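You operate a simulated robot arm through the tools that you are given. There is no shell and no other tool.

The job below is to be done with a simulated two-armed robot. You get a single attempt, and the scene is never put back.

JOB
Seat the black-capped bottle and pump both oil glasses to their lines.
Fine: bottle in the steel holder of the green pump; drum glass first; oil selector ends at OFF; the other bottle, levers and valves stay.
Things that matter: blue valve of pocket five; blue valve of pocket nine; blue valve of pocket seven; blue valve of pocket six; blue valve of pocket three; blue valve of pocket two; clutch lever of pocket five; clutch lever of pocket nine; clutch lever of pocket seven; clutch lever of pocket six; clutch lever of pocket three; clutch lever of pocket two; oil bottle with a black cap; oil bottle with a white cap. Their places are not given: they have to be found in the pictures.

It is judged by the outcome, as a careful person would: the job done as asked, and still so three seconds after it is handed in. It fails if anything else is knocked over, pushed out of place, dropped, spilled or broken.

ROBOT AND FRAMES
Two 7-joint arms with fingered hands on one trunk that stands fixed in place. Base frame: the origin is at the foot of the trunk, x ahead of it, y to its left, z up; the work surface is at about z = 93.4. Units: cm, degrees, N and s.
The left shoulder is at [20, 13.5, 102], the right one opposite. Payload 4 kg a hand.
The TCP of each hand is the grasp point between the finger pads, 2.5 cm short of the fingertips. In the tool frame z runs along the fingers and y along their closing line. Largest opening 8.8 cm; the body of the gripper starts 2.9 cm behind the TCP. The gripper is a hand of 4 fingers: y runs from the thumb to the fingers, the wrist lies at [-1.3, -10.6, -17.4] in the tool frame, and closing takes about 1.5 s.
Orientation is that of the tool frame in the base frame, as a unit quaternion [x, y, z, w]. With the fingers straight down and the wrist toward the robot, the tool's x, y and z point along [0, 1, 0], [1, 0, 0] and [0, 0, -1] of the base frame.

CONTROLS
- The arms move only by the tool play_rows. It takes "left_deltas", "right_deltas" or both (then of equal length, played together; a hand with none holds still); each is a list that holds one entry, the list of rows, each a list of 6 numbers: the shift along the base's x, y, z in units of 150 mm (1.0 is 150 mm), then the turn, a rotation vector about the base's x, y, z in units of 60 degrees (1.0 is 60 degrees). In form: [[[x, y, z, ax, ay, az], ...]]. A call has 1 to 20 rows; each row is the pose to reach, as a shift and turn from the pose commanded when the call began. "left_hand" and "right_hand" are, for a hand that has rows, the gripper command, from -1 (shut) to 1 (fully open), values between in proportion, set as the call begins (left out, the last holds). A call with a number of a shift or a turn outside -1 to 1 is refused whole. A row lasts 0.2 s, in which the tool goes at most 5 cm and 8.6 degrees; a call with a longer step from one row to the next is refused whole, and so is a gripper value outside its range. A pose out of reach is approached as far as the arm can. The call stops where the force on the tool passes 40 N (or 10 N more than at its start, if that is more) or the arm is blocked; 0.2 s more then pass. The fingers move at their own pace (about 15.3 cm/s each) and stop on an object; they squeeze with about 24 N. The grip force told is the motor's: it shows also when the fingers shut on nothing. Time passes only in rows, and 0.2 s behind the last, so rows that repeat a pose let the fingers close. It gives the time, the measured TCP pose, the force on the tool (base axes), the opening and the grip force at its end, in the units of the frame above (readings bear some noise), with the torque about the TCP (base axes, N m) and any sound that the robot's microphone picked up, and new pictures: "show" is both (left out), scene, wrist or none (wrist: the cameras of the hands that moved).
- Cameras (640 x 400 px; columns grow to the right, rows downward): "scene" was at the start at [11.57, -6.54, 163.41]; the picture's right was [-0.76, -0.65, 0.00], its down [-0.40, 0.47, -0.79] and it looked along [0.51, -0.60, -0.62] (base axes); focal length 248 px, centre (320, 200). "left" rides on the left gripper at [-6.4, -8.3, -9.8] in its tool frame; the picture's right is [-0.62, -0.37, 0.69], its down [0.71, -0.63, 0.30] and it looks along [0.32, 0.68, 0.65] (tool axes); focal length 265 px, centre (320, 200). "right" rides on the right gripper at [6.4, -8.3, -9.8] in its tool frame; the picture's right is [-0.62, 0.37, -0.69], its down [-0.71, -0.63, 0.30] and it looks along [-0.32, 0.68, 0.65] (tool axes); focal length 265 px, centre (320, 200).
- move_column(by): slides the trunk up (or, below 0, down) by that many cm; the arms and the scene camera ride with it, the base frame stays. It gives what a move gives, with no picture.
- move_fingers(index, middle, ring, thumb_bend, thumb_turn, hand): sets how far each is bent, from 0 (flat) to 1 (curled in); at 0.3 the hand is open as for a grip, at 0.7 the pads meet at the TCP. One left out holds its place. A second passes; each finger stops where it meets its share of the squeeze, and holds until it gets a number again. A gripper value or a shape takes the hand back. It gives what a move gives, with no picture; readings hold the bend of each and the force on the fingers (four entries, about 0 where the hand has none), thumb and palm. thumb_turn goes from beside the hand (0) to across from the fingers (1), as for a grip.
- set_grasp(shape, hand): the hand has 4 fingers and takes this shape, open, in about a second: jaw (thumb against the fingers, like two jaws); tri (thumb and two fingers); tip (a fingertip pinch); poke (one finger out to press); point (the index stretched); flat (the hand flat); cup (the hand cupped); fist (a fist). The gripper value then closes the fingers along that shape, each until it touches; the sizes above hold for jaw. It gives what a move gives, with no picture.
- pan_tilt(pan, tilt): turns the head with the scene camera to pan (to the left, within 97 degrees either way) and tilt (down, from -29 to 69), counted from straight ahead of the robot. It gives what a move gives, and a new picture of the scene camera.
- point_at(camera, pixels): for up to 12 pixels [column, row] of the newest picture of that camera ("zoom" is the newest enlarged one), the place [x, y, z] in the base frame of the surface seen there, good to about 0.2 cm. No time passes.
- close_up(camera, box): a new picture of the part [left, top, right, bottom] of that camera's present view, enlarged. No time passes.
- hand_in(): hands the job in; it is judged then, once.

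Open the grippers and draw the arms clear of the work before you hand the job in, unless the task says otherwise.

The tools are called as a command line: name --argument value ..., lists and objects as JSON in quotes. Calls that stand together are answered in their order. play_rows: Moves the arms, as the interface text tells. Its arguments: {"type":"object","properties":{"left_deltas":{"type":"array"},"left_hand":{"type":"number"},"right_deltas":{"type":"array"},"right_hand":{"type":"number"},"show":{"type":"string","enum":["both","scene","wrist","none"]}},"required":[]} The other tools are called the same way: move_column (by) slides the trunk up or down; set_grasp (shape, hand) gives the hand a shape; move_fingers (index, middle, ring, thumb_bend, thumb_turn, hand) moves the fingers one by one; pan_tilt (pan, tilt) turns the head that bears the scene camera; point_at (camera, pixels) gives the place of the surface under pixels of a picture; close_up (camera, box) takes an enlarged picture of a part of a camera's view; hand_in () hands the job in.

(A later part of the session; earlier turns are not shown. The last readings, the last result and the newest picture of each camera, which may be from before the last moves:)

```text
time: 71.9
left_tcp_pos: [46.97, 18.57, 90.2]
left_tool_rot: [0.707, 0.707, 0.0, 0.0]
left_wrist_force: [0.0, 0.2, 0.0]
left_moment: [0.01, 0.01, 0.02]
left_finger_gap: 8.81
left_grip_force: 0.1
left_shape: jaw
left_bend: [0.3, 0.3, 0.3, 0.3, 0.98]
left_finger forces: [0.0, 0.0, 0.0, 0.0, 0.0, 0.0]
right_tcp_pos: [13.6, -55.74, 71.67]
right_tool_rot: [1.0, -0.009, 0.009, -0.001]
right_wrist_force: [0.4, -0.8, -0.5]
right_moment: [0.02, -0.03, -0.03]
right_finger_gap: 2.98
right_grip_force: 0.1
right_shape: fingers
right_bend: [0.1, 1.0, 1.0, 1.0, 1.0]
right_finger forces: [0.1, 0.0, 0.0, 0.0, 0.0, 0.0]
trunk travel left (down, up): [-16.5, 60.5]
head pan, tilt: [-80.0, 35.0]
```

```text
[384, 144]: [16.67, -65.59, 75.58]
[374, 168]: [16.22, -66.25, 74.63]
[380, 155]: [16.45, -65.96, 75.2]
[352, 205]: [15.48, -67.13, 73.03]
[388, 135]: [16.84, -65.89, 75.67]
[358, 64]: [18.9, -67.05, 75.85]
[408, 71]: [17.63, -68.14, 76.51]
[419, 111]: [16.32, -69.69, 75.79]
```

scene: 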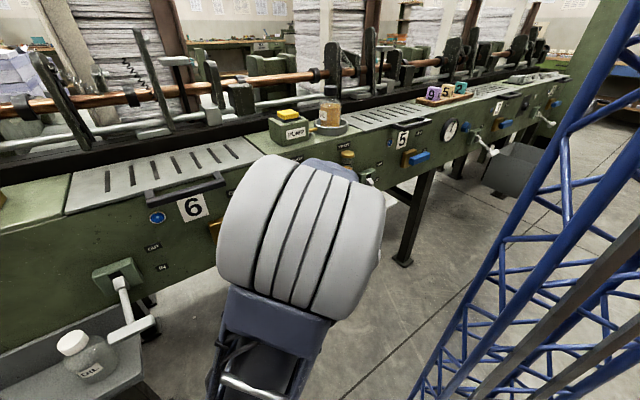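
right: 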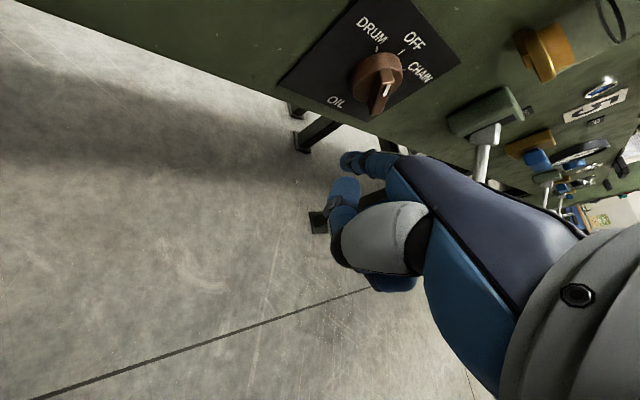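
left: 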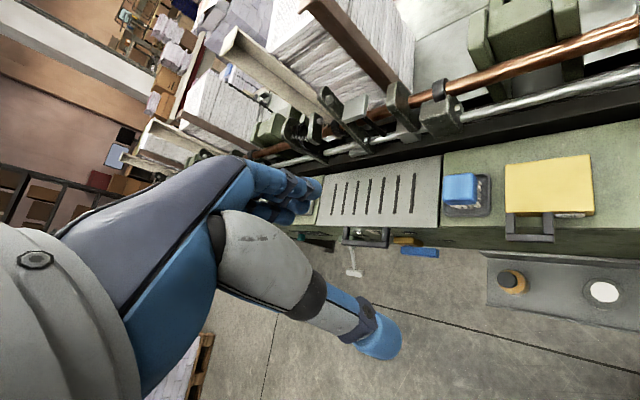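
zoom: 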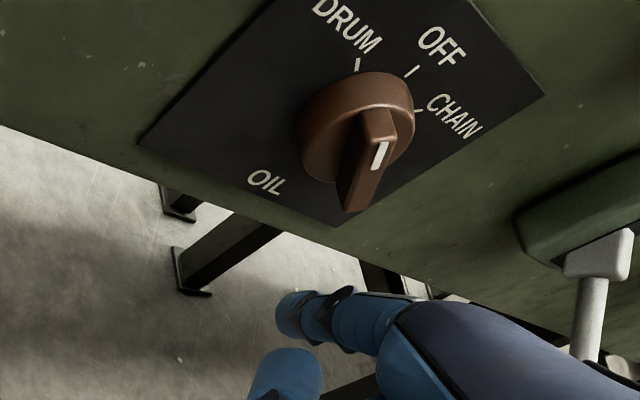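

It stayed, at roughly 40-43°. I nudge it a little further along the same path for a fuller setting on the DRUM tick, then back off again.

play_rows --right_deltas '[[[0.07, -0.08, 0, 0, 0, 0], [0.14, -0.16, -0.01, 0, 0, 0], [0.19, -0.24, -0.01, 0, 0, 0], [0.15, -0.28, -0.01, 0, 0, 0], [0.1, -0.33, 0, 0, 0, 0], [0.094, -0.336, 0.009, 0, 0, 0], [0.094, -0.336, 0.009, 0, 0, 0], [0.15, -0.28, -0.01, 0, 0, 0], [0.19, -0.24, -0.01, 0, 0, 0], [0.14, -0.16, -0.01, 0, 0, 0], [0.07, -0.08, 0, 0, 0, 0], [0, 0, 0, 0, 0, 0]]]' --show "wrist"

close_up --camera "right" --box '[240, 20, 480, 200]'

point_at --camera "zoom" --pixels '[[384, 144], [374, 168], [380, 155], [352, 205], [388, 135]]'

```text
time: 74.5
left_tcp_pos: [46.95, 18.58, 90.3]
left_tool_rot: [0.707, 0.707, 0.0, 0.0]
left_wrist_force: [-0.3, 0.3, -0.7]
left_moment: [0.01, 0.01, 0.02]
left_finger_gap: 8.78
left_grip_force: 0.1
left_shape: jaw
left_bend: [0.3, 0.3, 0.3, 0.3, 0.98]
left_finger forces: [0.0, 0.1, 0.0, 0.0, 0.0, 0.0]
right_tcp_pos: [13.57, -55.66, 71.54]
right_tool_rot: [1.0, -0.009, 0.01, -0.001]
right_wrist_force: [-0.3, -0.7, -0.3]
right_moment: [0.03, 0.0, -0.01]
right_finger_gap: 2.94
right_grip_force: 0.0
right_shape: fingers
right_bend: [0.1, 1.0, 1.0, 1.0, 1.0]
right_finger forces: [0.1, 0.0, 0.1, 0.0, 0.1, 0.0]
trunk travel left (down, up): [-16.5, 60.5]
head pan, tilt: [-80.0, 35.0]
```

right: 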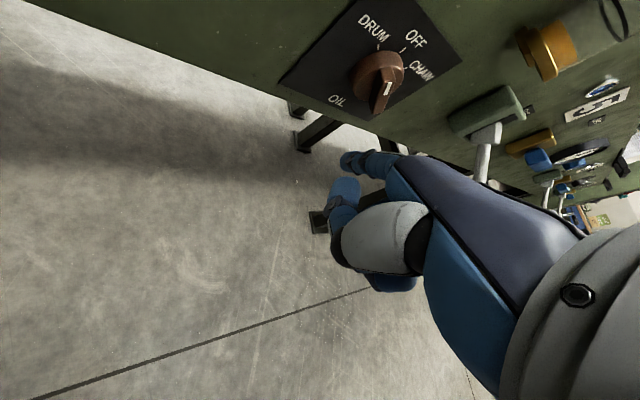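

```text
2.22 times, centred on (360, 110) of right
```

zoom: 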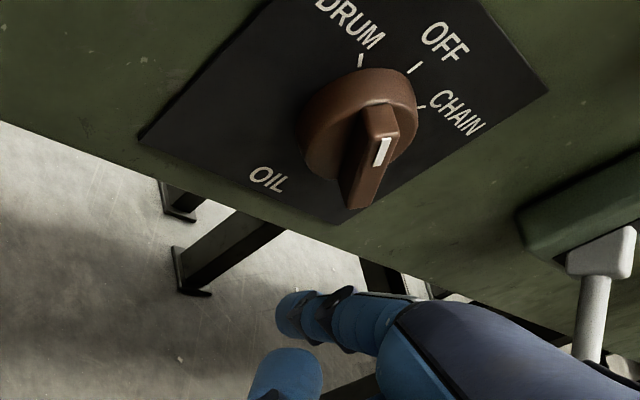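

```text
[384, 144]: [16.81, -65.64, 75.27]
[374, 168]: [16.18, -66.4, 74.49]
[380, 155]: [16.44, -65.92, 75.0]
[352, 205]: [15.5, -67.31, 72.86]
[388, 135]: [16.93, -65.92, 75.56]
```

The pointer is on DRUM now. Next the pump: I form the poke shape, raise the trunk 37 cm and look at the glasses before pressing.

set_grasp --hand "right" --shape "poke"

move_column --by 25

play_rows --right_deltas '[[[0, 0, 0, 0, 0, 0]]]' --show "both"

close_up --camera "right" --box '[150, 60, 390, 240]'

```text
time: 75.4
left_tcp_pos: [47.01, 18.6, 90.25]
left_tool_rot: [0.707, 0.707, 0.0, 0.0]
left_wrist_force: [-0.7, 1.3, -0.1]
left_moment: [-0.01, 0.01, 0.01]
left_finger_gap: 8.79
left_grip_force: 0.1
left_shape: jaw
left_bend: [0.3, 0.3, 0.3, 0.3, 0.98]
left_finger forces: [0.0, 0.0, 0.0, 0.0, 0.0, 0.1]
right_tcp_pos: [13.51, -55.73, 71.53]
right_tool_rot: [1.0, -0.009, 0.01, -0.001]
right_wrist_force: [0.0, 0.1, -1.3]
right_moment: [0.01, -0.02, 0.03]
right_finger_gap: 0.0
right_grip_force: 0.0
right_shape: poke
right_bend: [0.7, 0.7, 0.99, 1.0, 1.0]
right_finger forces: [0.0, 0.0, 0.0, 0.0, 0.0, 0.0]
trunk travel left (down, up): [-16.5, 60.5]
head pan, tilt: [-80.0, 35.0]
```

```text
time: 78.0
left_tcp_pos: [47.07, 18.56, 115.19]
left_tool_rot: [0.707, 0.707, 0.001, 0.0]
left_wrist_force: [-0.3, 0.9, 0.1]
left_moment: [-0.01, -0.01, -0.02]
left_finger_gap: 8.79
left_grip_force: 0.1
left_shape: jaw
left_bend: [0.3, 0.3, 0.3, 0.3, 0.98]
left_finger forces: [0.1, 0.1, 0.0, 0.1, 0.1, 0.1]
right_tcp_pos: [13.54, -55.62, 96.54]
right_tool_rot: [1.0, -0.009, 0.01, -0.001]
right_wrist_force: [-0.3, 0.3, 0.5]
right_moment: [-0.01, -0.01, -0.02]
right_finger_gap: 0.01
right_grip_force: 0.1
right_shape: poke
right_bend: [0.7, 0.7, 0.99, 1.0, 1.0]
right_finger forces: [0.0, 0.0, 0.0, 0.0, 0.2, 0.1]
trunk travel left (down, up): [-41.5, 35.5]
head pan, tilt: [-80.0, 35.0]
```

```text
time: 78.4
left_tcp_pos: [47.03, 18.57, 115.29]
left_tool_rot: [0.707, 0.708, 0.0, 0.0]
left_wrist_force: [0.6, 0.1, -0.5]
left_moment: [-0.03, 0.02, 0.03]
left_finger_gap: 8.77
left_grip_force: 0.1
left_shape: jaw
left_bend: [0.3, 0.3, 0.3, 0.3, 0.98]
left_finger forces: [0.0, 0.0, 0.1, 0.0, 0.1, 0.1]
right_tcp_pos: [13.52, -55.67, 96.43]
right_tool_rot: [1.0, -0.009, 0.009, -0.001]
right_wrist_force: [-0.2, 0.1, 0.2]
right_moment: [0.01, -0.01, 0.03]
right_finger_gap: 0.0
right_grip_force: 0.0
right_shape: poke
right_bend: [0.7, 0.7, 0.99, 1.0, 1.0]
right_finger forces: [0.0, 0.0, 0.0, 0.0, 0.0, 0.0]
trunk travel left (down, up): [-41.5, 35.5]
head pan, tilt: [-80.0, 35.0]
```

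scene: 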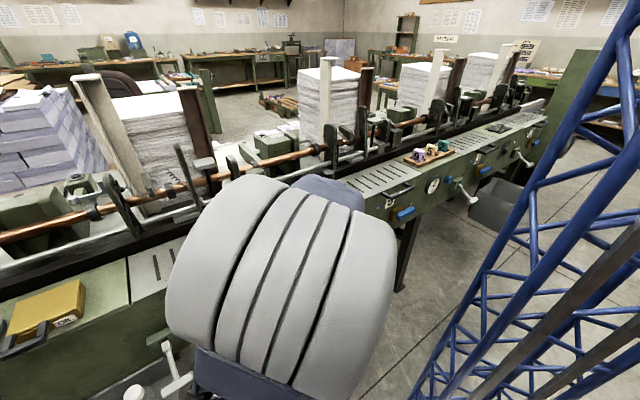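
right: 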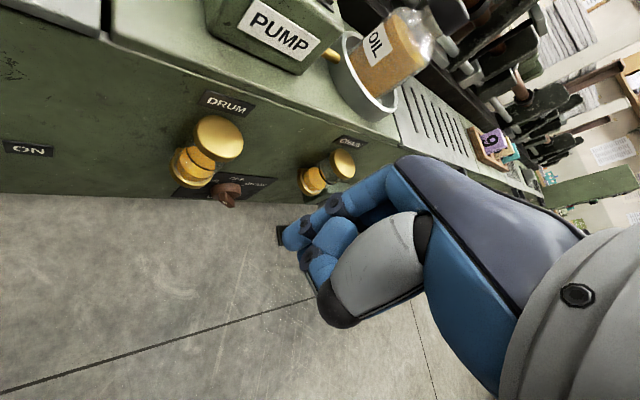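

```text
2.22 times, centred on (270, 150) of right
```

zoom: 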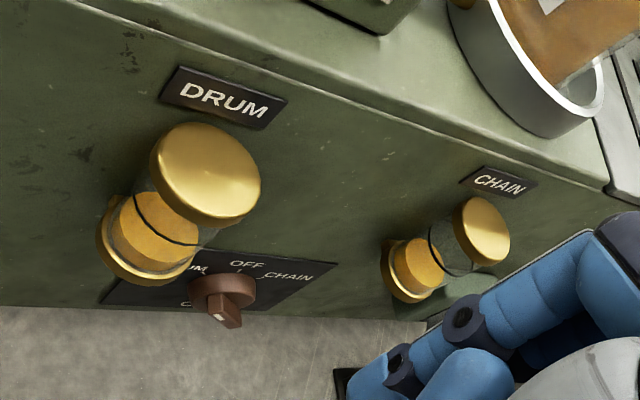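

I take bigger enlargements of each glass as the baseline.

close_up --camera "right" --box '[175, 105, 255, 195]'

close_up --camera "right" --box '[285, 135, 365, 205]'

```text
4.44 times, centred on (215, 150) of right
```

zoom: 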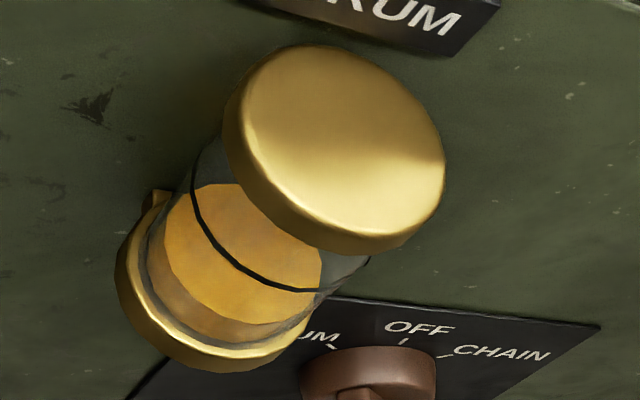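

```text
5.71 times, centred on (325, 170) of right
```

zoom: 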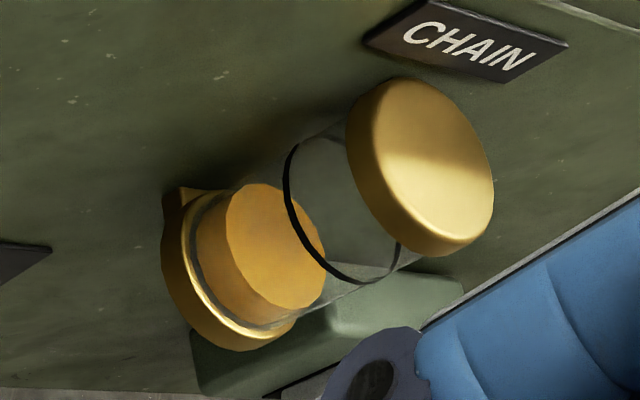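

Baseline is clear: the drum oil (bright surface) lies a little below its black ring, the chain oil further below. I rise 12 cm more and move over the pump button at (25.75,-68.0).

move_column --by 12

play_rows --right_deltas '[[[0.2, -0.2, 0, 0, 0, 0], [0.4, -0.41, 0, 0, 0, 0], [0.6, -0.62, 0, 0, 0, 0], [0.815, -0.825, 0, 0, 0, 0]]]' --show "both"

```text
time: 79.9
left_tcp_pos: [47.14, 18.62, 127.31]
left_tool_rot: [0.708, 0.706, 0.0, 0.0]
left_wrist_force: [0.3, 0.0, 0.0]
left_moment: [0.01, 0.02, -0.01]
left_finger_gap: 8.79
left_grip_force: 0.0
left_shape: jaw
left_bend: [0.3, 0.3, 0.3, 0.3, 0.98]
left_finger forces: [0.0, 0.1, 0.0, 0.0, 0.1, 0.0]
right_tcp_pos: [13.43, -55.73, 108.49]
right_tool_rot: [1.0, -0.009, 0.01, -0.002]
right_wrist_force: [0.9, -0.4, 0.6]
right_moment: [0.04, 0.01, -0.01]
right_finger_gap: 0.0
right_grip_force: 0.0
right_shape: poke
right_bend: [0.7, 0.7, 0.99, 1.0, 1.0]
right_finger forces: [0.0, 0.0, 0.0, 0.1, 0.0, 0.1]
trunk travel left (down, up): [-53.5, 23.5]
head pan, tilt: [-80.0, 35.0]
```

```text
time: 80.9
left_tcp_pos: [47.03, 18.63, 127.26]
left_tool_rot: [0.707, 0.707, 0.0, 0.001]
left_wrist_force: [0.3, -0.4, 1.1]
left_moment: [-0.03, -0.04, 0.04]
left_finger_gap: 8.78
left_grip_force: 0.0
left_shape: jaw
left_bend: [0.3, 0.3, 0.3, 0.3, 0.98]
left_finger forces: [0.0, 0.1, 0.0, 0.0, 0.0, 0.1]
right_tcp_pos: [25.97, -67.88, 108.48]
right_tool_rot: [1.0, -0.01, 0.01, -0.001]
right_wrist_force: [-0.9, 0.6, 0.2]
right_moment: [-0.01, 0.02, 0.0]
right_finger_gap: 0.01
right_grip_force: 0.1
right_shape: poke
right_bend: [0.7, 0.7, 0.99, 1.0, 1.0]
right_finger forces: [0.0, 0.0, 0.1, 0.0, 0.0, 0.1]
trunk travel left (down, up): [-53.5, 23.5]
head pan, tilt: [-80.0, 35.0]
```

scene: 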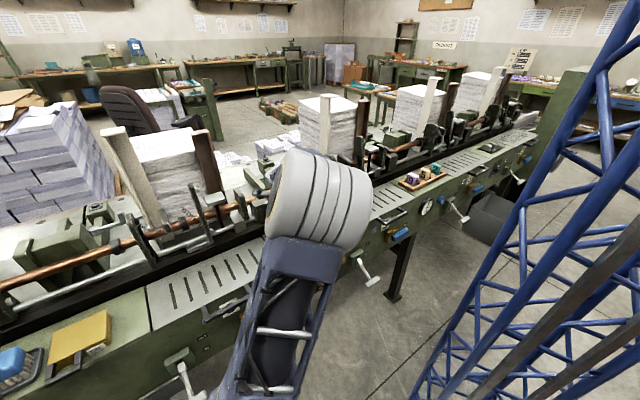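
right: 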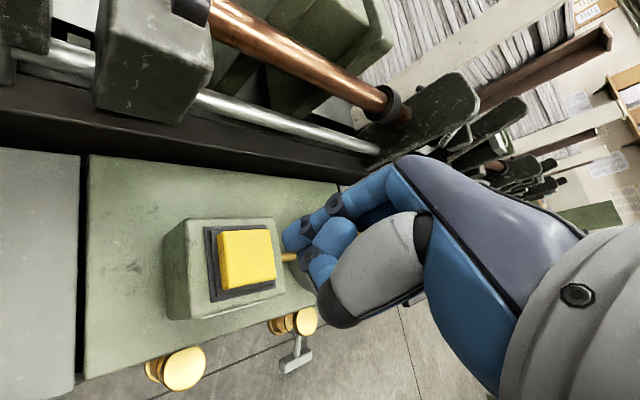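

The hand is above the button. I measure button corners and fingertip for alignment.

point_at --camera "right" --pixels '[[248, 258], [222, 235], [272, 232], [226, 287], [272, 280], [290, 240], [285, 228], [310, 250], [320, 275]]'

```text
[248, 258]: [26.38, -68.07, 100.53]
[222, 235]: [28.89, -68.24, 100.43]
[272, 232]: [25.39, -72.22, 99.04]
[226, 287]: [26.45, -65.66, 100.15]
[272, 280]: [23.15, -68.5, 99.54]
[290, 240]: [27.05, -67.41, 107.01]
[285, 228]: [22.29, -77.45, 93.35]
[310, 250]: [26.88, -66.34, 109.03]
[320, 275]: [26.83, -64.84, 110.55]
```

Fingertips are within 0.5 cm of the button's centre (26.2,-68.3), top z 100.5. I come down to just above it.

play_rows --right_deltas '[[[0, -0.01, -0.12, 0, 0, 0], [0, -0.02, -0.24, 0, 0, 0], [0, -0.02, -0.33, 0, 0, 0]]]' --show "wrist"

```text
time: 81.7
left_tcp_pos: [47.06, 18.5, 127.26]
left_tool_rot: [0.707, 0.707, 0.0, 0.001]
left_wrist_force: [-0.8, 1.0, 0.2]
left_moment: [0.0, -0.01, -0.01]
left_finger_gap: 8.77
left_grip_force: 0.1
left_shape: jaw
left_bend: [0.3, 0.3, 0.3, 0.3, 0.98]
left_finger forces: [0.0, 0.0, 0.0, 0.0, 0.1, 0.1]
right_tcp_pos: [25.82, -68.39, 103.55]
right_tool_rot: [1.0, -0.009, 0.01, -0.001]
right_wrist_force: [0.1, 0.1, 0.2]
right_moment: [0.0, -0.02, -0.01]
right_finger_gap: 0.02
right_grip_force: 0.1
right_shape: poke
right_bend: [0.7, 0.7, 0.99, 1.0, 1.0]
right_finger forces: [0.0, 0.1, 0.1, 0.1, 0.0, 0.0]
trunk travel left (down, up): [-53.5, 23.5]
head pan, tilt: [-80.0, 35.0]
```

right: 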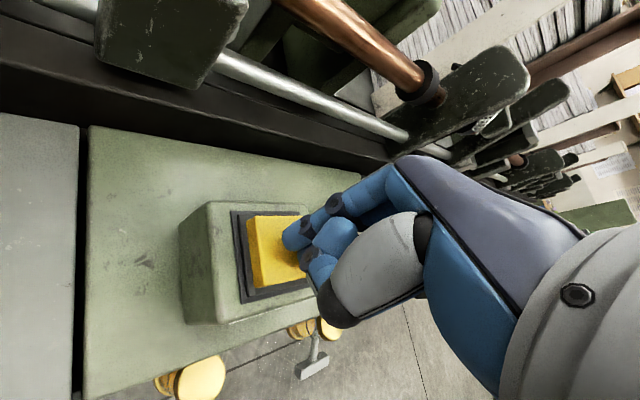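

Tips are about 0.5 cm above the button. One short press: 1.2 cm down and straight back up.

play_rows --right_deltas '[[[0, 0, -0.05, 0, 0, 0], [0, 0, -0.08, 0, 0, 0], [0, 0, 0, 0, 0, 0], [0, 0, 0.05, 0, 0, 0]]]' --show "wrist"

close_up --camera "right" --box '[140, 290, 360, 400]'

```text
time: 82.7
left_tcp_pos: [46.97, 18.57, 127.21]
left_tool_rot: [0.707, 0.707, 0.0, 0.001]
left_wrist_force: [-0.1, -0.9, -0.4]
left_moment: [-0.01, -0.03, 0.03]
left_finger_gap: 8.75
left_grip_force: 0.1
left_shape: jaw
left_bend: [0.3, 0.3, 0.3, 0.3, 0.98]
left_finger forces: [0.0, 0.0, 0.0, 0.1, 0.0, 0.1]
right_tcp_pos: [25.74, -68.46, 104.35]
right_tool_rot: [1.0, -0.008, 0.01, -0.002]
right_wrist_force: [0.0, 0.5, -0.3]
right_moment: [0.02, -0.01, -0.01]
right_finger_gap: 0.0
right_grip_force: 0.1
right_shape: poke
right_bend: [0.7, 0.7, 0.99, 1.0, 1.0]
right_finger forces: [0.0, 0.1, 0.0, 0.0, 0.0, 0.1]
trunk travel left (down, up): [-53.5, 23.5]
head pan, tilt: [-80.0, 35.0]
heard: click
```

right: 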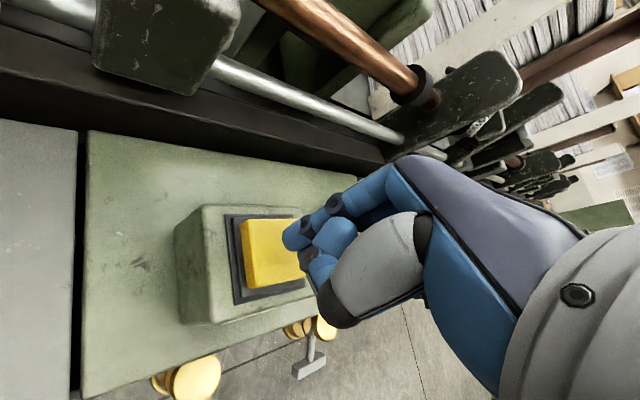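

```text
2.91 times, centred on (250, 345) of right
```

zoom: 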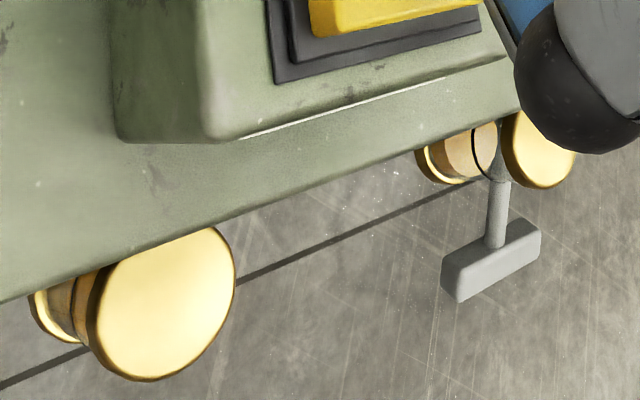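

A click was heard: one stroke. I retreat to view the glasses.

play_rows --right_deltas '[[[0, 0, 0.2, 0, 0, 0], [-0.2, 0.2, 0.27, 0, 0, 0], [-0.4, 0.41, 0.27, 0, 0, 0], [-0.6, 0.62, 0.27, 0, 0, 0], [-0.8, 0.83, 0.2, 0, 0, 0]]]' --show "wrist"

close_up --camera "right" --box '[170, 120, 410, 300]'

```text
time: 83.9
left_tcp_pos: [47.12, 18.62, 127.21]
left_tool_rot: [0.707, 0.707, 0.0, 0.0]
left_wrist_force: [0.9, -0.3, -0.3]
left_moment: [-0.01, 0.0, 0.0]
left_finger_gap: 8.78
left_grip_force: 0.0
left_shape: jaw
left_bend: [0.3, 0.3, 0.3, 0.3, 0.98]
left_finger forces: [0.1, 0.0, 0.1, 0.0, 0.0, 0.1]
right_tcp_pos: [13.81, -55.69, 107.51]
right_tool_rot: [1.0, -0.008, 0.009, -0.002]
right_wrist_force: [0.9, -0.3, -1.1]
right_moment: [0.01, -0.01, 0.01]
right_finger_gap: 0.0
right_grip_force: 0.0
right_shape: poke
right_bend: [0.7, 0.7, 0.99, 1.0, 1.0]
right_finger forces: [0.1, 0.0, 0.1, 0.0, 0.0, 0.0]
trunk travel left (down, up): [-53.5, 23.5]
head pan, tilt: [-80.0, 35.0]
```

right: 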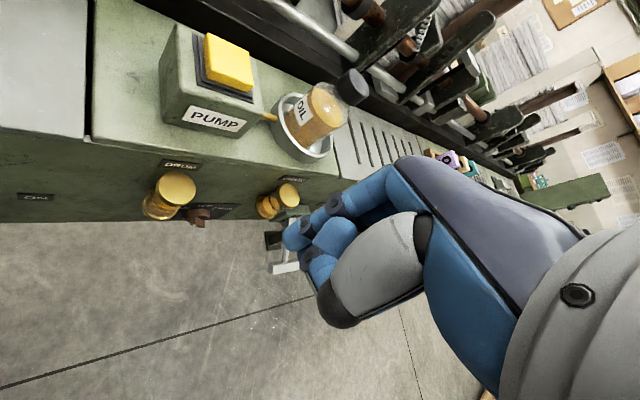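

```text
2.22 times, centred on (290, 210) of right
```

zoom: 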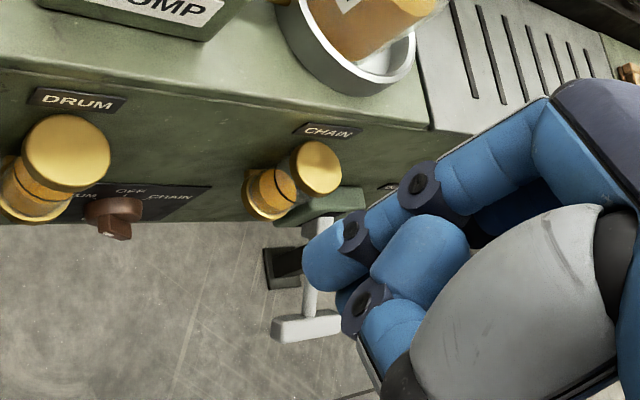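

close_up --camera "right" --box '[135, 165, 205, 225]'

close_up --camera "right" --box '[245, 170, 315, 230]'

```text
6.67 times, centred on (170, 195) of right
```

zoom: 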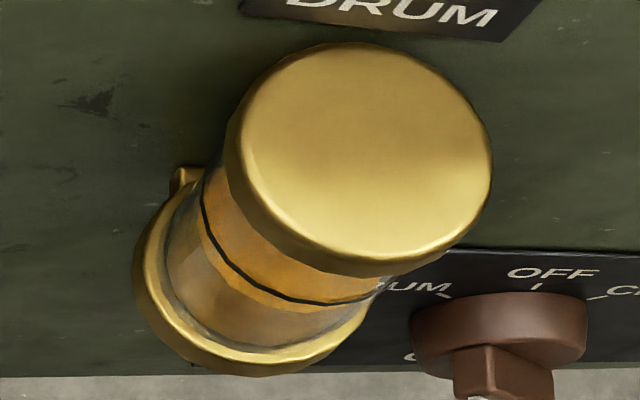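

```text
6.67 times, centred on (280, 200) of right
```

zoom: 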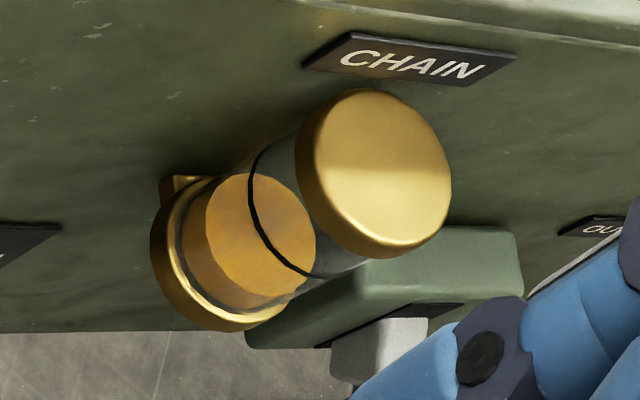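

One stroke raised the drum oil close to the ring. I lower the trunk to view the levels more from the side.

move_column --by -17

play_rows --right_deltas '[[[0, 0, 0, 0, 0, 0]]]' --show "wrist"

```text
time: 85.8
left_tcp_pos: [46.97, 18.54, 110.22]
left_tool_rot: [0.707, 0.707, 0.001, 0.0]
left_wrist_force: [-0.3, -0.1, 0.0]
left_moment: [0.01, -0.03, 0.04]
left_finger_gap: 8.8
left_grip_force: 0.2
left_shape: jaw
left_bend: [0.3, 0.3, 0.3, 0.3, 0.98]
left_finger forces: [0.0, 0.0, 0.1, 0.0, 0.1, 0.0]
right_tcp_pos: [13.69, -55.73, 90.62]
right_tool_rot: [1.0, -0.008, 0.009, -0.001]
right_wrist_force: [0.0, 0.1, -0.3]
right_moment: [0.03, -0.01, 0.0]
right_finger_gap: 0.0
right_grip_force: 0.1
right_shape: poke
right_bend: [0.7, 0.7, 0.99, 1.0, 1.0]
right_finger forces: [0.0, 0.0, 0.0, 0.0, 0.0, 0.0]
trunk travel left (down, up): [-36.5, 40.5]
head pan, tilt: [-80.0, 35.0]
```

```text
time: 86.2
left_tcp_pos: [47.1, 18.55, 110.19]
left_tool_rot: [0.707, 0.707, 0.001, 0.0]
left_wrist_force: [0.0, 0.3, -0.4]
left_moment: [0.01, 0.0, 0.02]
left_finger_gap: 8.79
left_grip_force: 0.1
left_shape: jaw
left_bend: [0.3, 0.3, 0.3, 0.3, 0.98]
left_finger forces: [0.0, 0.0, 0.1, 0.0, 0.0, 0.0]
right_tcp_pos: [13.73, -55.59, 90.47]
right_tool_rot: [1.0, -0.009, 0.009, -0.002]
right_wrist_force: [-0.3, -0.2, -0.2]
right_moment: [-0.01, 0.0, 0.02]
right_finger_gap: 0.01
right_grip_force: 0.3
right_shape: poke
right_bend: [0.7, 0.7, 0.99, 1.0, 1.0]
right_finger forces: [0.1, 0.0, 0.0, 0.0, 0.0, 0.0]
trunk travel left (down, up): [-36.5, 40.5]
head pan, tilt: [-80.0, 35.0]
```

right: 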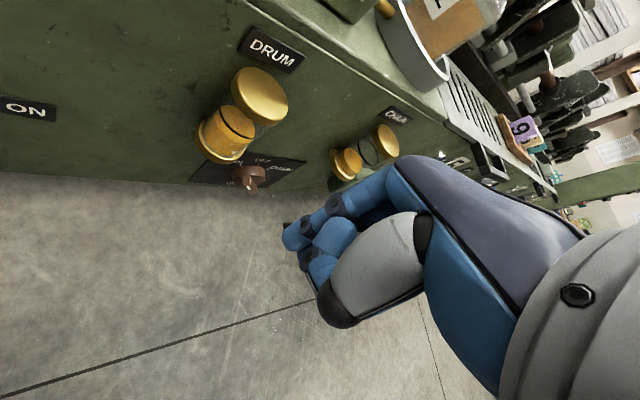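

close_up --camera "right" --box '[190, 60, 300, 170]'

close_up --camera "right" --box '[320, 110, 410, 190]'

```text
3.64 times, centred on (245, 115) of right
```

zoom: 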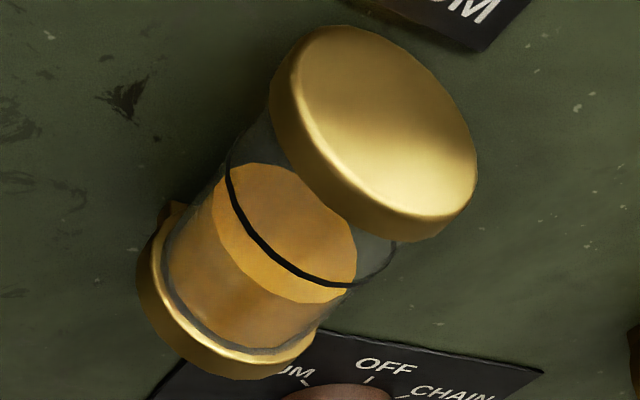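

```text
5.00 times, centred on (365, 150) of right
```

zoom: 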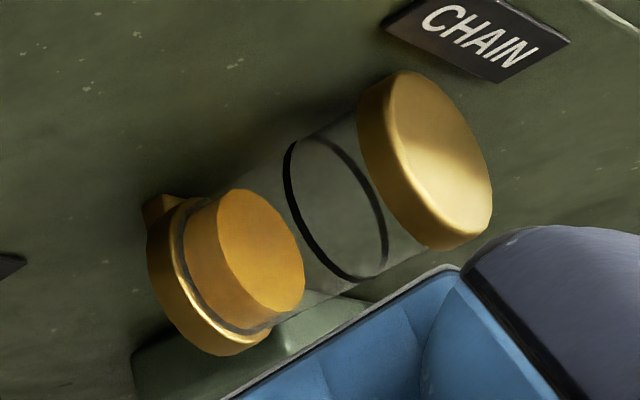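

Now the levels show well: drum oil still a bit below its ring. I try measuring heights on line, oil surface, base and cap.

point_at --camera "zoom" --pixels '[[245, 250], [265, 280], [302, 235], [345, 275], [384, 230], [220, 300], [290, 155], [200, 330], [400, 220]]'

close_up --camera "right" --box '[190, 60, 300, 170]'

point_at --camera "zoom" --pixels '[[300, 220], [280, 260], [229, 175], [250, 235], [320, 280], [355, 282], [240, 265], [290, 297], [220, 205], [200, 300], [330, 210], [300, 345]]'

```text
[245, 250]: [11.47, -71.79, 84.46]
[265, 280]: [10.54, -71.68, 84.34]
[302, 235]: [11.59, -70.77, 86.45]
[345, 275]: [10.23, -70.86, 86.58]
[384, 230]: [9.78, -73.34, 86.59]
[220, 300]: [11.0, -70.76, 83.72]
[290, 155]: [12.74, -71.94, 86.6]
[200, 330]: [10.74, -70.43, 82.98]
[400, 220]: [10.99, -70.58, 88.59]
```

```text
3.64 times, centred on (245, 115) of right
```

zoom: 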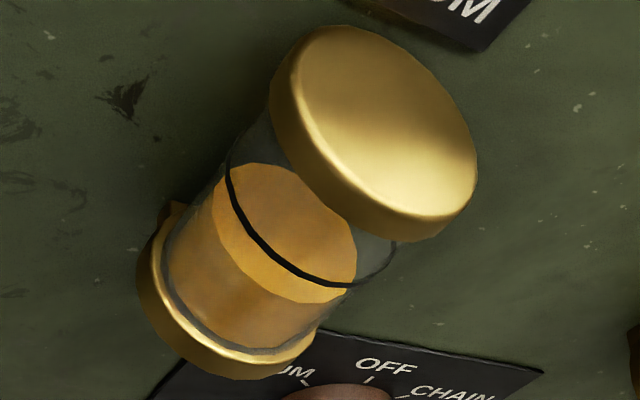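

```text
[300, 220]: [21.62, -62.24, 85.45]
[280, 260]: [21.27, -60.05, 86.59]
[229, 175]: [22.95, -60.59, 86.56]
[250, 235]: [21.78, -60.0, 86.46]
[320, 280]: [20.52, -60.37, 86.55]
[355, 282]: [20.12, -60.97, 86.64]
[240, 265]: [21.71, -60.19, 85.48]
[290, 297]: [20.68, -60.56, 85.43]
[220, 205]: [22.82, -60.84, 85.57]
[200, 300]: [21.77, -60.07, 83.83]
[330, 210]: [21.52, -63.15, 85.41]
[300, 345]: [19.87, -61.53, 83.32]
```

The camera reads through the glass: drum line z 86.55, oil 85.45; chain line 86.5, oil 84.4. I raise the trunk again and give one more stroke, coming back to the viewing place.

move_column --by 17

play_rows --right_deltas '[[[0.2, -0.21, 0.07, 0, 0, 0], [0.4, -0.42, 0.07, 0, 0, 0], [0.6, -0.63, 0.07, 0, 0, 0], [0.8, -0.83, 0.07, 0, 0, 0], [0.8, -0.83, -0.1, 0, 0, 0], [0.8, -0.83, -0.25, 0, 0, 0], [0.8, -0.83, -0.3, 0, 0, 0], [0.8, -0.83, -0.33, 0, 0, 0], [0.8, -0.83, -0.25, 0, 0, 0], [0.8, -0.83, 0, 0, 0, 0], [0.8, -0.83, 0.07, 0, 0, 0], [0.6, -0.63, 0.07, 0, 0, 0], [0.4, -0.42, 0.07, 0, 0, 0], [0.2, -0.21, 0.07, 0, 0, 0], [0, 0, 0, 0, 0, 0]]]' --show "wrist"

close_up --camera "right" --box '[135, 165, 205, 225]'

```text
time: 88.2
left_tcp_pos: [46.94, 18.52, 127.17]
left_tool_rot: [0.707, 0.708, 0.0, -0.001]
left_wrist_force: [0.5, 0.5, -1.0]
left_moment: [0.02, -0.01, 0.04]
left_finger_gap: 8.78
left_grip_force: 0.0
left_shape: jaw
left_bend: [0.3, 0.3, 0.3, 0.3, 0.98]
left_finger forces: [0.0, 0.0, 0.0, 0.0, 0.0, 0.0]
right_tcp_pos: [13.73, -55.67, 107.59]
right_tool_rot: [1.0, -0.009, 0.01, -0.001]
right_wrist_force: [-0.1, -0.7, -0.4]
right_moment: [0.01, 0.02, 0.0]
right_finger_gap: 0.0
right_grip_force: 0.0
right_shape: poke
right_bend: [0.7, 0.7, 0.99, 1.0, 1.0]
right_finger forces: [0.0, 0.0, 0.1, 0.0, 0.0, 0.0]
trunk travel left (down, up): [-53.5, 23.5]
head pan, tilt: [-80.0, 35.0]
```

```text
time: 91.4
left_tcp_pos: [46.92, 18.58, 127.26]
left_tool_rot: [0.707, 0.707, 0.0, 0.0]
left_wrist_force: [0.5, -0.5, 0.7]
left_moment: [0.04, 0.0, 0.02]
left_finger_gap: 8.82
left_grip_force: 0.0
left_shape: jaw
left_bend: [0.3, 0.3, 0.3, 0.3, 0.98]
left_finger forces: [0.0, 0.0, 0.0, 0.0, 0.0, 0.0]
right_tcp_pos: [14.04, -55.75, 107.46]
right_tool_rot: [1.0, -0.009, 0.011, -0.002]
right_wrist_force: [-0.9, -0.3, -0.1]
right_moment: [0.02, 0.03, 0.0]
right_finger_gap: 0.0
right_grip_force: 0.0
right_shape: poke
right_bend: [0.7, 0.7, 0.99, 1.0, 1.0]
right_finger forces: [0.1, 0.0, 0.1, 0.0, 0.0, 0.1]
trunk travel left (down, up): [-53.5, 23.5]
head pan, tilt: [-80.0, 35.0]
heard: click
```

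right: 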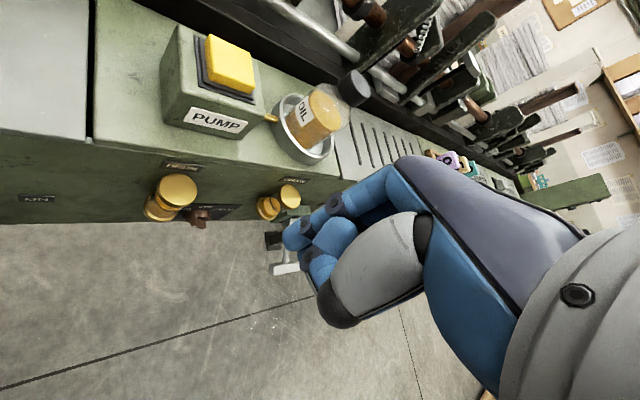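

```text
6.67 times, centred on (170, 195) of right
```

zoom: 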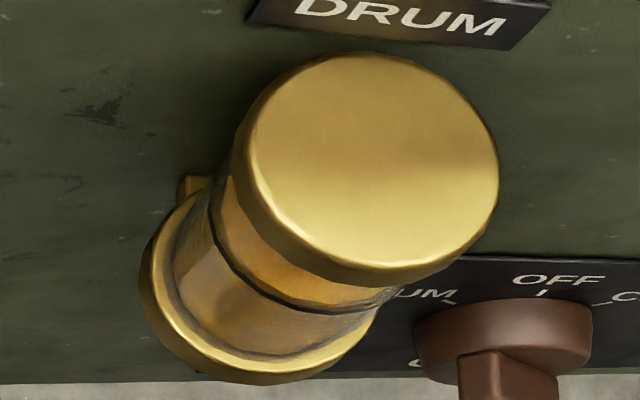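

The oil seems now right at the ring. I measure line and oil surface.

point_at --camera "zoom" --pixels '[[260, 250], [290, 285], [330, 293], [230, 215], [225, 255], [290, 300], [350, 305], [280, 315], [250, 285]]'

```text
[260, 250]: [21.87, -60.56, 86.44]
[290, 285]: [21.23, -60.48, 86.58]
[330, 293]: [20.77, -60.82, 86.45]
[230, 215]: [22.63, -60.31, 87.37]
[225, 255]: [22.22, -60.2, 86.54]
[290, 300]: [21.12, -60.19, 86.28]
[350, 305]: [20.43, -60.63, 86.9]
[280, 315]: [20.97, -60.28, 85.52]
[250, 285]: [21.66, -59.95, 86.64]
```

Oil surface reads about 86.45 against the line at 86.55: full. I lower the trunk on the way to the selector and check it from the side.

move_column --by -17

play_rows --right_deltas '[[[0, 0, 0, 0, 0, 0]]]' --show "wrist"

close_up --camera "right" --box '[190, 60, 300, 170]'

point_at --camera "zoom" --pixels '[[300, 200], [280, 260], [250, 235], [320, 280], [240, 265], [290, 297], [320, 230], [280, 210], [270, 185]]'

```text
time: 93.3
left_tcp_pos: [46.94, 18.38, 110.22]
left_tool_rot: [0.707, 0.707, 0.0, 0.001]
left_wrist_force: [-0.1, -0.3, -1.2]
left_moment: [0.0, 0.01, 0.0]
left_finger_gap: 8.79
left_grip_force: 0.1
left_shape: jaw
left_bend: [0.3, 0.3, 0.3, 0.3, 0.98]
left_finger forces: [0.0, 0.0, 0.1, 0.0, 0.0, 0.1]
right_tcp_pos: [13.89, -55.77, 90.52]
right_tool_rot: [1.0, -0.008, 0.011, -0.002]
right_wrist_force: [0.0, 0.2, -0.1]
right_moment: [0.01, -0.01, -0.04]
right_finger_gap: 0.01
right_grip_force: 0.1
right_shape: poke
right_bend: [0.7, 0.7, 0.99, 1.0, 1.0]
right_finger forces: [0.1, 0.0, 0.0, 0.0, 0.0, 0.1]
trunk travel left (down, up): [-36.5, 40.5]
head pan, tilt: [-80.0, 35.0]
```

```text
time: 93.7
left_tcp_pos: [47.06, 18.5, 110.32]
left_tool_rot: [0.707, 0.707, 0.0, 0.0]
left_wrist_force: [-0.9, -0.5, -0.1]
left_moment: [0.0, -0.05, -0.01]
left_finger_gap: 8.79
left_grip_force: 0.1
left_shape: jaw
left_bend: [0.3, 0.3, 0.3, 0.3, 0.98]
left_finger forces: [0.0, 0.0, 0.0, 0.0, 0.0, 0.0]
right_tcp_pos: [13.79, -55.7, 90.31]
right_tool_rot: [1.0, -0.008, 0.01, -0.002]
right_wrist_force: [-0.9, -0.3, -0.1]
right_moment: [-0.01, 0.03, 0.0]
right_finger_gap: 0.0
right_grip_force: 0.1
right_shape: poke
right_bend: [0.7, 0.7, 0.99, 1.0, 1.0]
right_finger forces: [0.0, 0.0, 0.0, 0.1, 0.0, 0.0]
trunk travel left (down, up): [-36.5, 40.5]
head pan, tilt: [-80.0, 35.0]
```

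right: 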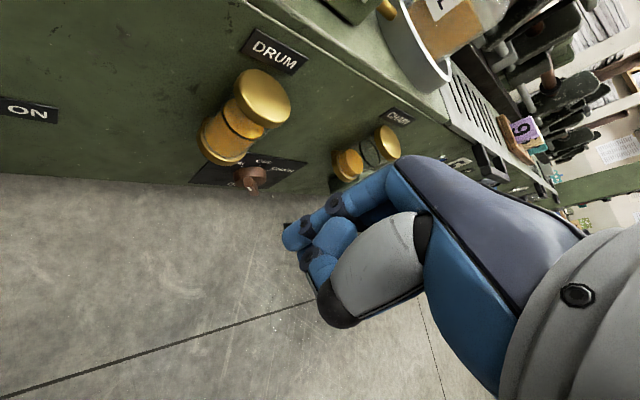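

```text
3.64 times, centred on (245, 115) of right
```

zoom: 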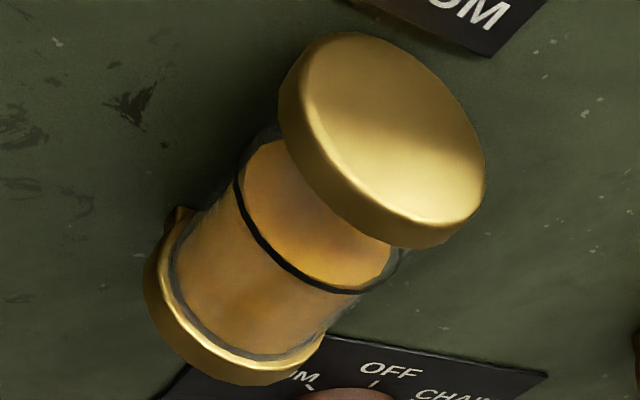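

```text
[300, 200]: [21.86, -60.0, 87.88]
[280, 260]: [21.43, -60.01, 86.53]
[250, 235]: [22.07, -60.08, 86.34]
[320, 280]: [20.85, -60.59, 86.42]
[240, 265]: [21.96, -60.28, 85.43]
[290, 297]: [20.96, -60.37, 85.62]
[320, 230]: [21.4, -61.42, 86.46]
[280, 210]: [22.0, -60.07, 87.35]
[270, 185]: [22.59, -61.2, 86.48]
```

Drum glass is exactly at its line. Now the selector to CHAIN: I stretch the index again and lower the trunk to the selector.

move_fingers --hand "right" --index 0.1 --middle 1 --ring 1 --thumb_bend 1 --thumb_turn 1

move_column --by -17

play_rows --right_deltas '[[[0, 0, 0, 0, 0, 0]]]' --show "wrist"

close_up --camera "right" --box '[240, 20, 480, 200]'

```text
time: 94.7
left_tcp_pos: [46.94, 18.62, 110.24]
left_tool_rot: [0.707, 0.707, 0.0, 0.0]
left_wrist_force: [0.2, 0.2, 0.2]
left_moment: [0.0, -0.04, -0.03]
left_finger_gap: 8.79
left_grip_force: 0.0
left_shape: jaw
left_bend: [0.3, 0.3, 0.3, 0.3, 0.98]
left_finger forces: [0.0, 0.1, 0.0, 0.0, 0.0, 0.0]
right_tcp_pos: [13.96, -55.79, 90.49]
right_tool_rot: [1.0, -0.009, 0.01, -0.002]
right_wrist_force: [0.0, 0.0, -0.6]
right_moment: [0.03, 0.0, -0.01]
right_finger_gap: 3.0
right_grip_force: 0.1
right_shape: fingers
right_bend: [0.1, 1.0, 1.0, 1.0, 1.0]
right_finger forces: [0.0, 0.0, 0.0, 0.0, 0.1, 0.1]
trunk travel left (down, up): [-36.5, 40.5]
head pan, tilt: [-80.0, 35.0]
```

```text
time: 96.6
left_tcp_pos: [47.01, 18.57, 93.23]
left_tool_rot: [0.707, 0.707, 0.0, 0.001]
left_wrist_force: [-0.4, 0.5, -0.1]
left_moment: [0.01, -0.01, -0.03]
left_finger_gap: 8.8
left_grip_force: 0.0
left_shape: jaw
left_bend: [0.3, 0.3, 0.3, 0.3, 0.98]
left_finger forces: [0.0, 0.0, 0.0, 0.0, 0.0, 0.0]
right_tcp_pos: [13.99, -55.77, 73.45]
right_tool_rot: [1.0, -0.01, 0.01, -0.002]
right_wrist_force: [0.0, -0.6, -1.0]
right_moment: [-0.01, 0.01, -0.01]
right_finger_gap: 2.99
right_grip_force: 0.1
right_shape: fingers
right_bend: [0.1, 1.0, 1.0, 1.0, 1.0]
right_finger forces: [0.0, 0.0, 0.0, 0.0, 0.1, 0.0]
trunk travel left (down, up): [-19.5, 57.5]
head pan, tilt: [-80.0, 35.0]
```

```text
time: 97.0
left_tcp_pos: [46.95, 18.51, 93.42]
left_tool_rot: [0.707, 0.708, 0.0, -0.001]
left_wrist_force: [0.5, -0.2, -0.6]
left_moment: [-0.01, -0.02, -0.04]
left_finger_gap: 8.81
left_grip_force: 0.0
left_shape: jaw
left_bend: [0.3, 0.3, 0.3, 0.3, 0.98]
left_finger forces: [0.0, 0.0, 0.1, 0.0, 0.0, 0.1]
right_tcp_pos: [14.02, -55.79, 73.51]
right_tool_rot: [1.0, -0.008, 0.01, -0.001]
right_wrist_force: [0.2, -0.1, -0.9]
right_moment: [0.01, 0.02, 0.01]
right_finger_gap: 2.98
right_grip_force: 0.1
right_shape: fingers
right_bend: [0.1, 1.0, 1.0, 1.0, 1.0]
right_finger forces: [0.0, 0.1, 0.0, 0.1, 0.0, 0.0]
trunk travel left (down, up): [-19.5, 57.5]
head pan, tilt: [-80.0, 35.0]
```

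right: 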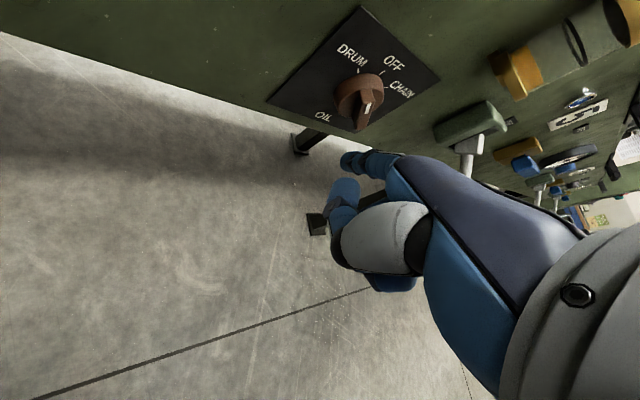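

```text
2.22 times, centred on (360, 110) of right
```

zoom: 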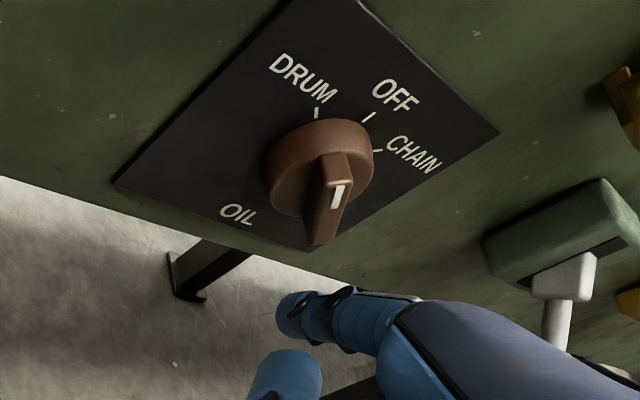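

I push the bar's upper half from the left along an arc (pointer from DRUM over OFF to CHAIN), first to about 30° past OFF.

play_rows --right_deltas '[[[0.12, -0.07, 0.008, 0, 0, 0], [0.2, -0.12, 0.015, 0, 0, 0], [0.242, -0.146, 0.017, 0, 0, 0], [0.205, -0.183, 0.027, 0, 0, 0], [0.175, -0.213, 0.037, 0, 0, 0], [0.17, -0.218, 0.065, 0, 0, 0], [0.166, -0.222, 0.093, 0, 0, 0], [0.157, -0.231, 0.113, 0, 0, 0], [0.148, -0.24, 0.13, 0, 0, 0], [0.135, -0.253, 0.144, 0, 0, 0], [0.121, -0.267, 0.156, 0, 0, 0], [0.096, -0.292, 0.167, 0, 0, 0]]]' --show "wrist"

close_up --camera "right" --box '[280, 40, 480, 200]'

```text
time: 99.6
left_tcp_pos: [47.09, 18.54, 93.23]
left_tool_rot: [0.707, 0.707, 0.0, 0.001]
left_wrist_force: [0.1, 0.5, 0.3]
left_moment: [0.01, -0.01, 0.0]
left_finger_gap: 8.79
left_grip_force: 0.0
left_shape: jaw
left_bend: [0.3, 0.3, 0.3, 0.3, 0.98]
left_finger forces: [0.1, 0.0, 0.0, 0.0, 0.1, 0.1]
right_tcp_pos: [15.36, -60.1, 76.02]
right_tool_rot: [1.0, -0.008, 0.01, -0.001]
right_wrist_force: [5.6, 12.2, 9.1]
right_moment: [-0.52, -0.13, 0.5]
right_finger_gap: 2.64
right_grip_force: 8.7
right_shape: fingers
right_bend: [0.13, 1.0, 1.0, 1.0, 1.0]
right_finger forces: [18.0, 0.0, 0.0, 0.0, 0.1, 0.0]
trunk travel left (down, up): [-19.5, 57.5]
head pan, tilt: [-80.0, 35.0]
```

right: 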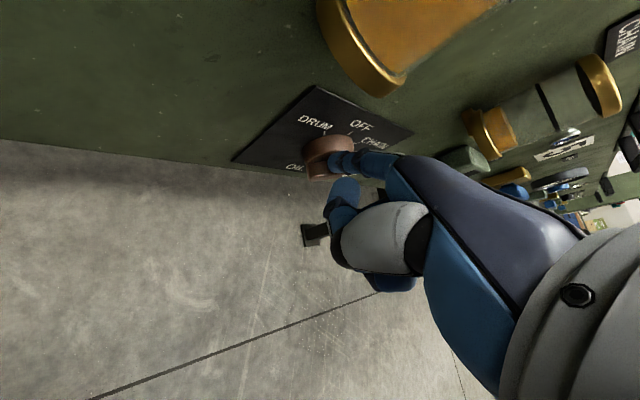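

```text
2.50 times, centred on (380, 120) of right
```

zoom: 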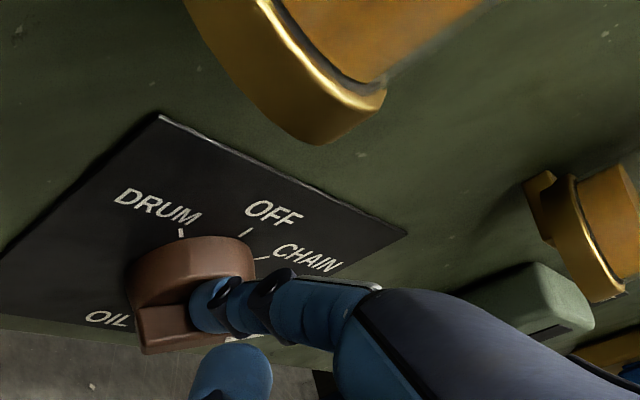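

The index meets resistance (18 N). I back off up-left and outward to see the knob.

play_rows --right_deltas '[[[0.03, 0.03, 0.02, 0, 0, 0], [0.06, 0.06, 0.04, 0, 0, 0], [-0.02, 0.14, 0.02, 0, 0, 0], [-0.1, 0.24, -0.05, 0, 0, 0], [-0.1, 0.28, -0.15, 0, 0, 0]]]' --show "wrist"

close_up --camera "right" --box '[240, 20, 480, 200]'

```text
time: 100.8
left_tcp_pos: [47.02, 18.49, 93.24]
left_tool_rot: [0.707, 0.707, 0.001, 0.0]
left_wrist_force: [0.7, 0.4, 0.7]
left_moment: [-0.01, 0.0, 0.02]
left_finger_gap: 8.78
left_grip_force: 0.1
left_shape: jaw
left_bend: [0.3, 0.3, 0.3, 0.3, 0.98]
left_finger forces: [0.1, 0.1, 0.0, 0.0, 0.1, 0.0]
right_tcp_pos: [13.8, -56.01, 73.73]
right_tool_rot: [1.0, -0.008, 0.01, -0.001]
right_wrist_force: [-0.1, -0.1, -0.2]
right_moment: [-0.02, -0.02, 0.04]
right_finger_gap: 2.97
right_grip_force: 0.1
right_shape: fingers
right_bend: [0.1, 1.0, 1.0, 1.0, 1.0]
right_finger forces: [0.0, 0.0, 0.0, 0.0, 0.1, 0.0]
trunk travel left (down, up): [-19.5, 57.5]
head pan, tilt: [-80.0, 35.0]
```

right: 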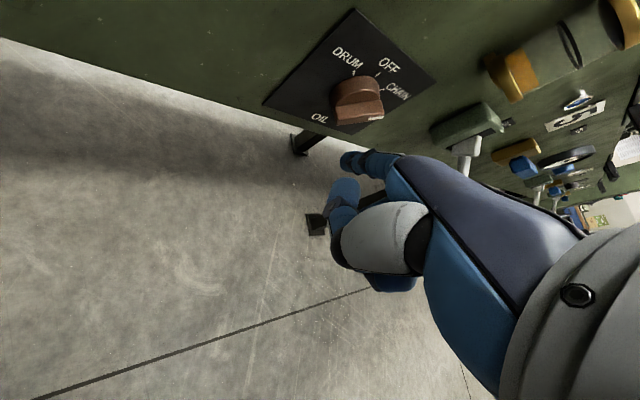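

```text
2.22 times, centred on (360, 110) of right
```

zoom: 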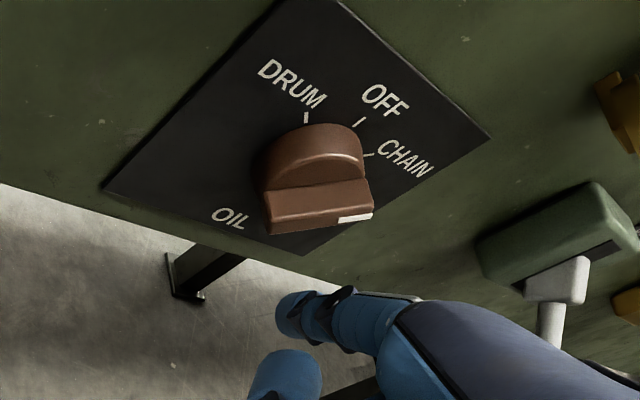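

The knob now points toward CHAIN's side. I measure the mark's angle.

point_at --camera "zoom" --pixels '[[370, 215], [340, 220], [355, 218], [285, 200], [280, 225], [360, 195], [320, 205], [365, 155], [357, 122], [306, 117]]'

close_up --camera "right" --box '[320, 60, 400, 130]'

```text
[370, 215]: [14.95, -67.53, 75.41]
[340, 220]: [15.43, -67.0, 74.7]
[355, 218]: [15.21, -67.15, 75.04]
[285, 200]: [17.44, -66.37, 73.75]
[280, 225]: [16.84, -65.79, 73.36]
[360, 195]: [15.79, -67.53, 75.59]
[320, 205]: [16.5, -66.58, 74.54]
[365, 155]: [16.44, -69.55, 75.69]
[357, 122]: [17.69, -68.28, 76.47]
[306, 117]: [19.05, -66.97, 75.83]
```

```text
5.71 times, centred on (360, 95) of right
```

zoom: 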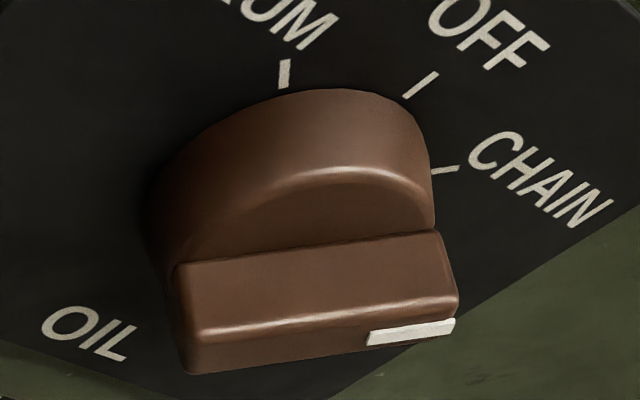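

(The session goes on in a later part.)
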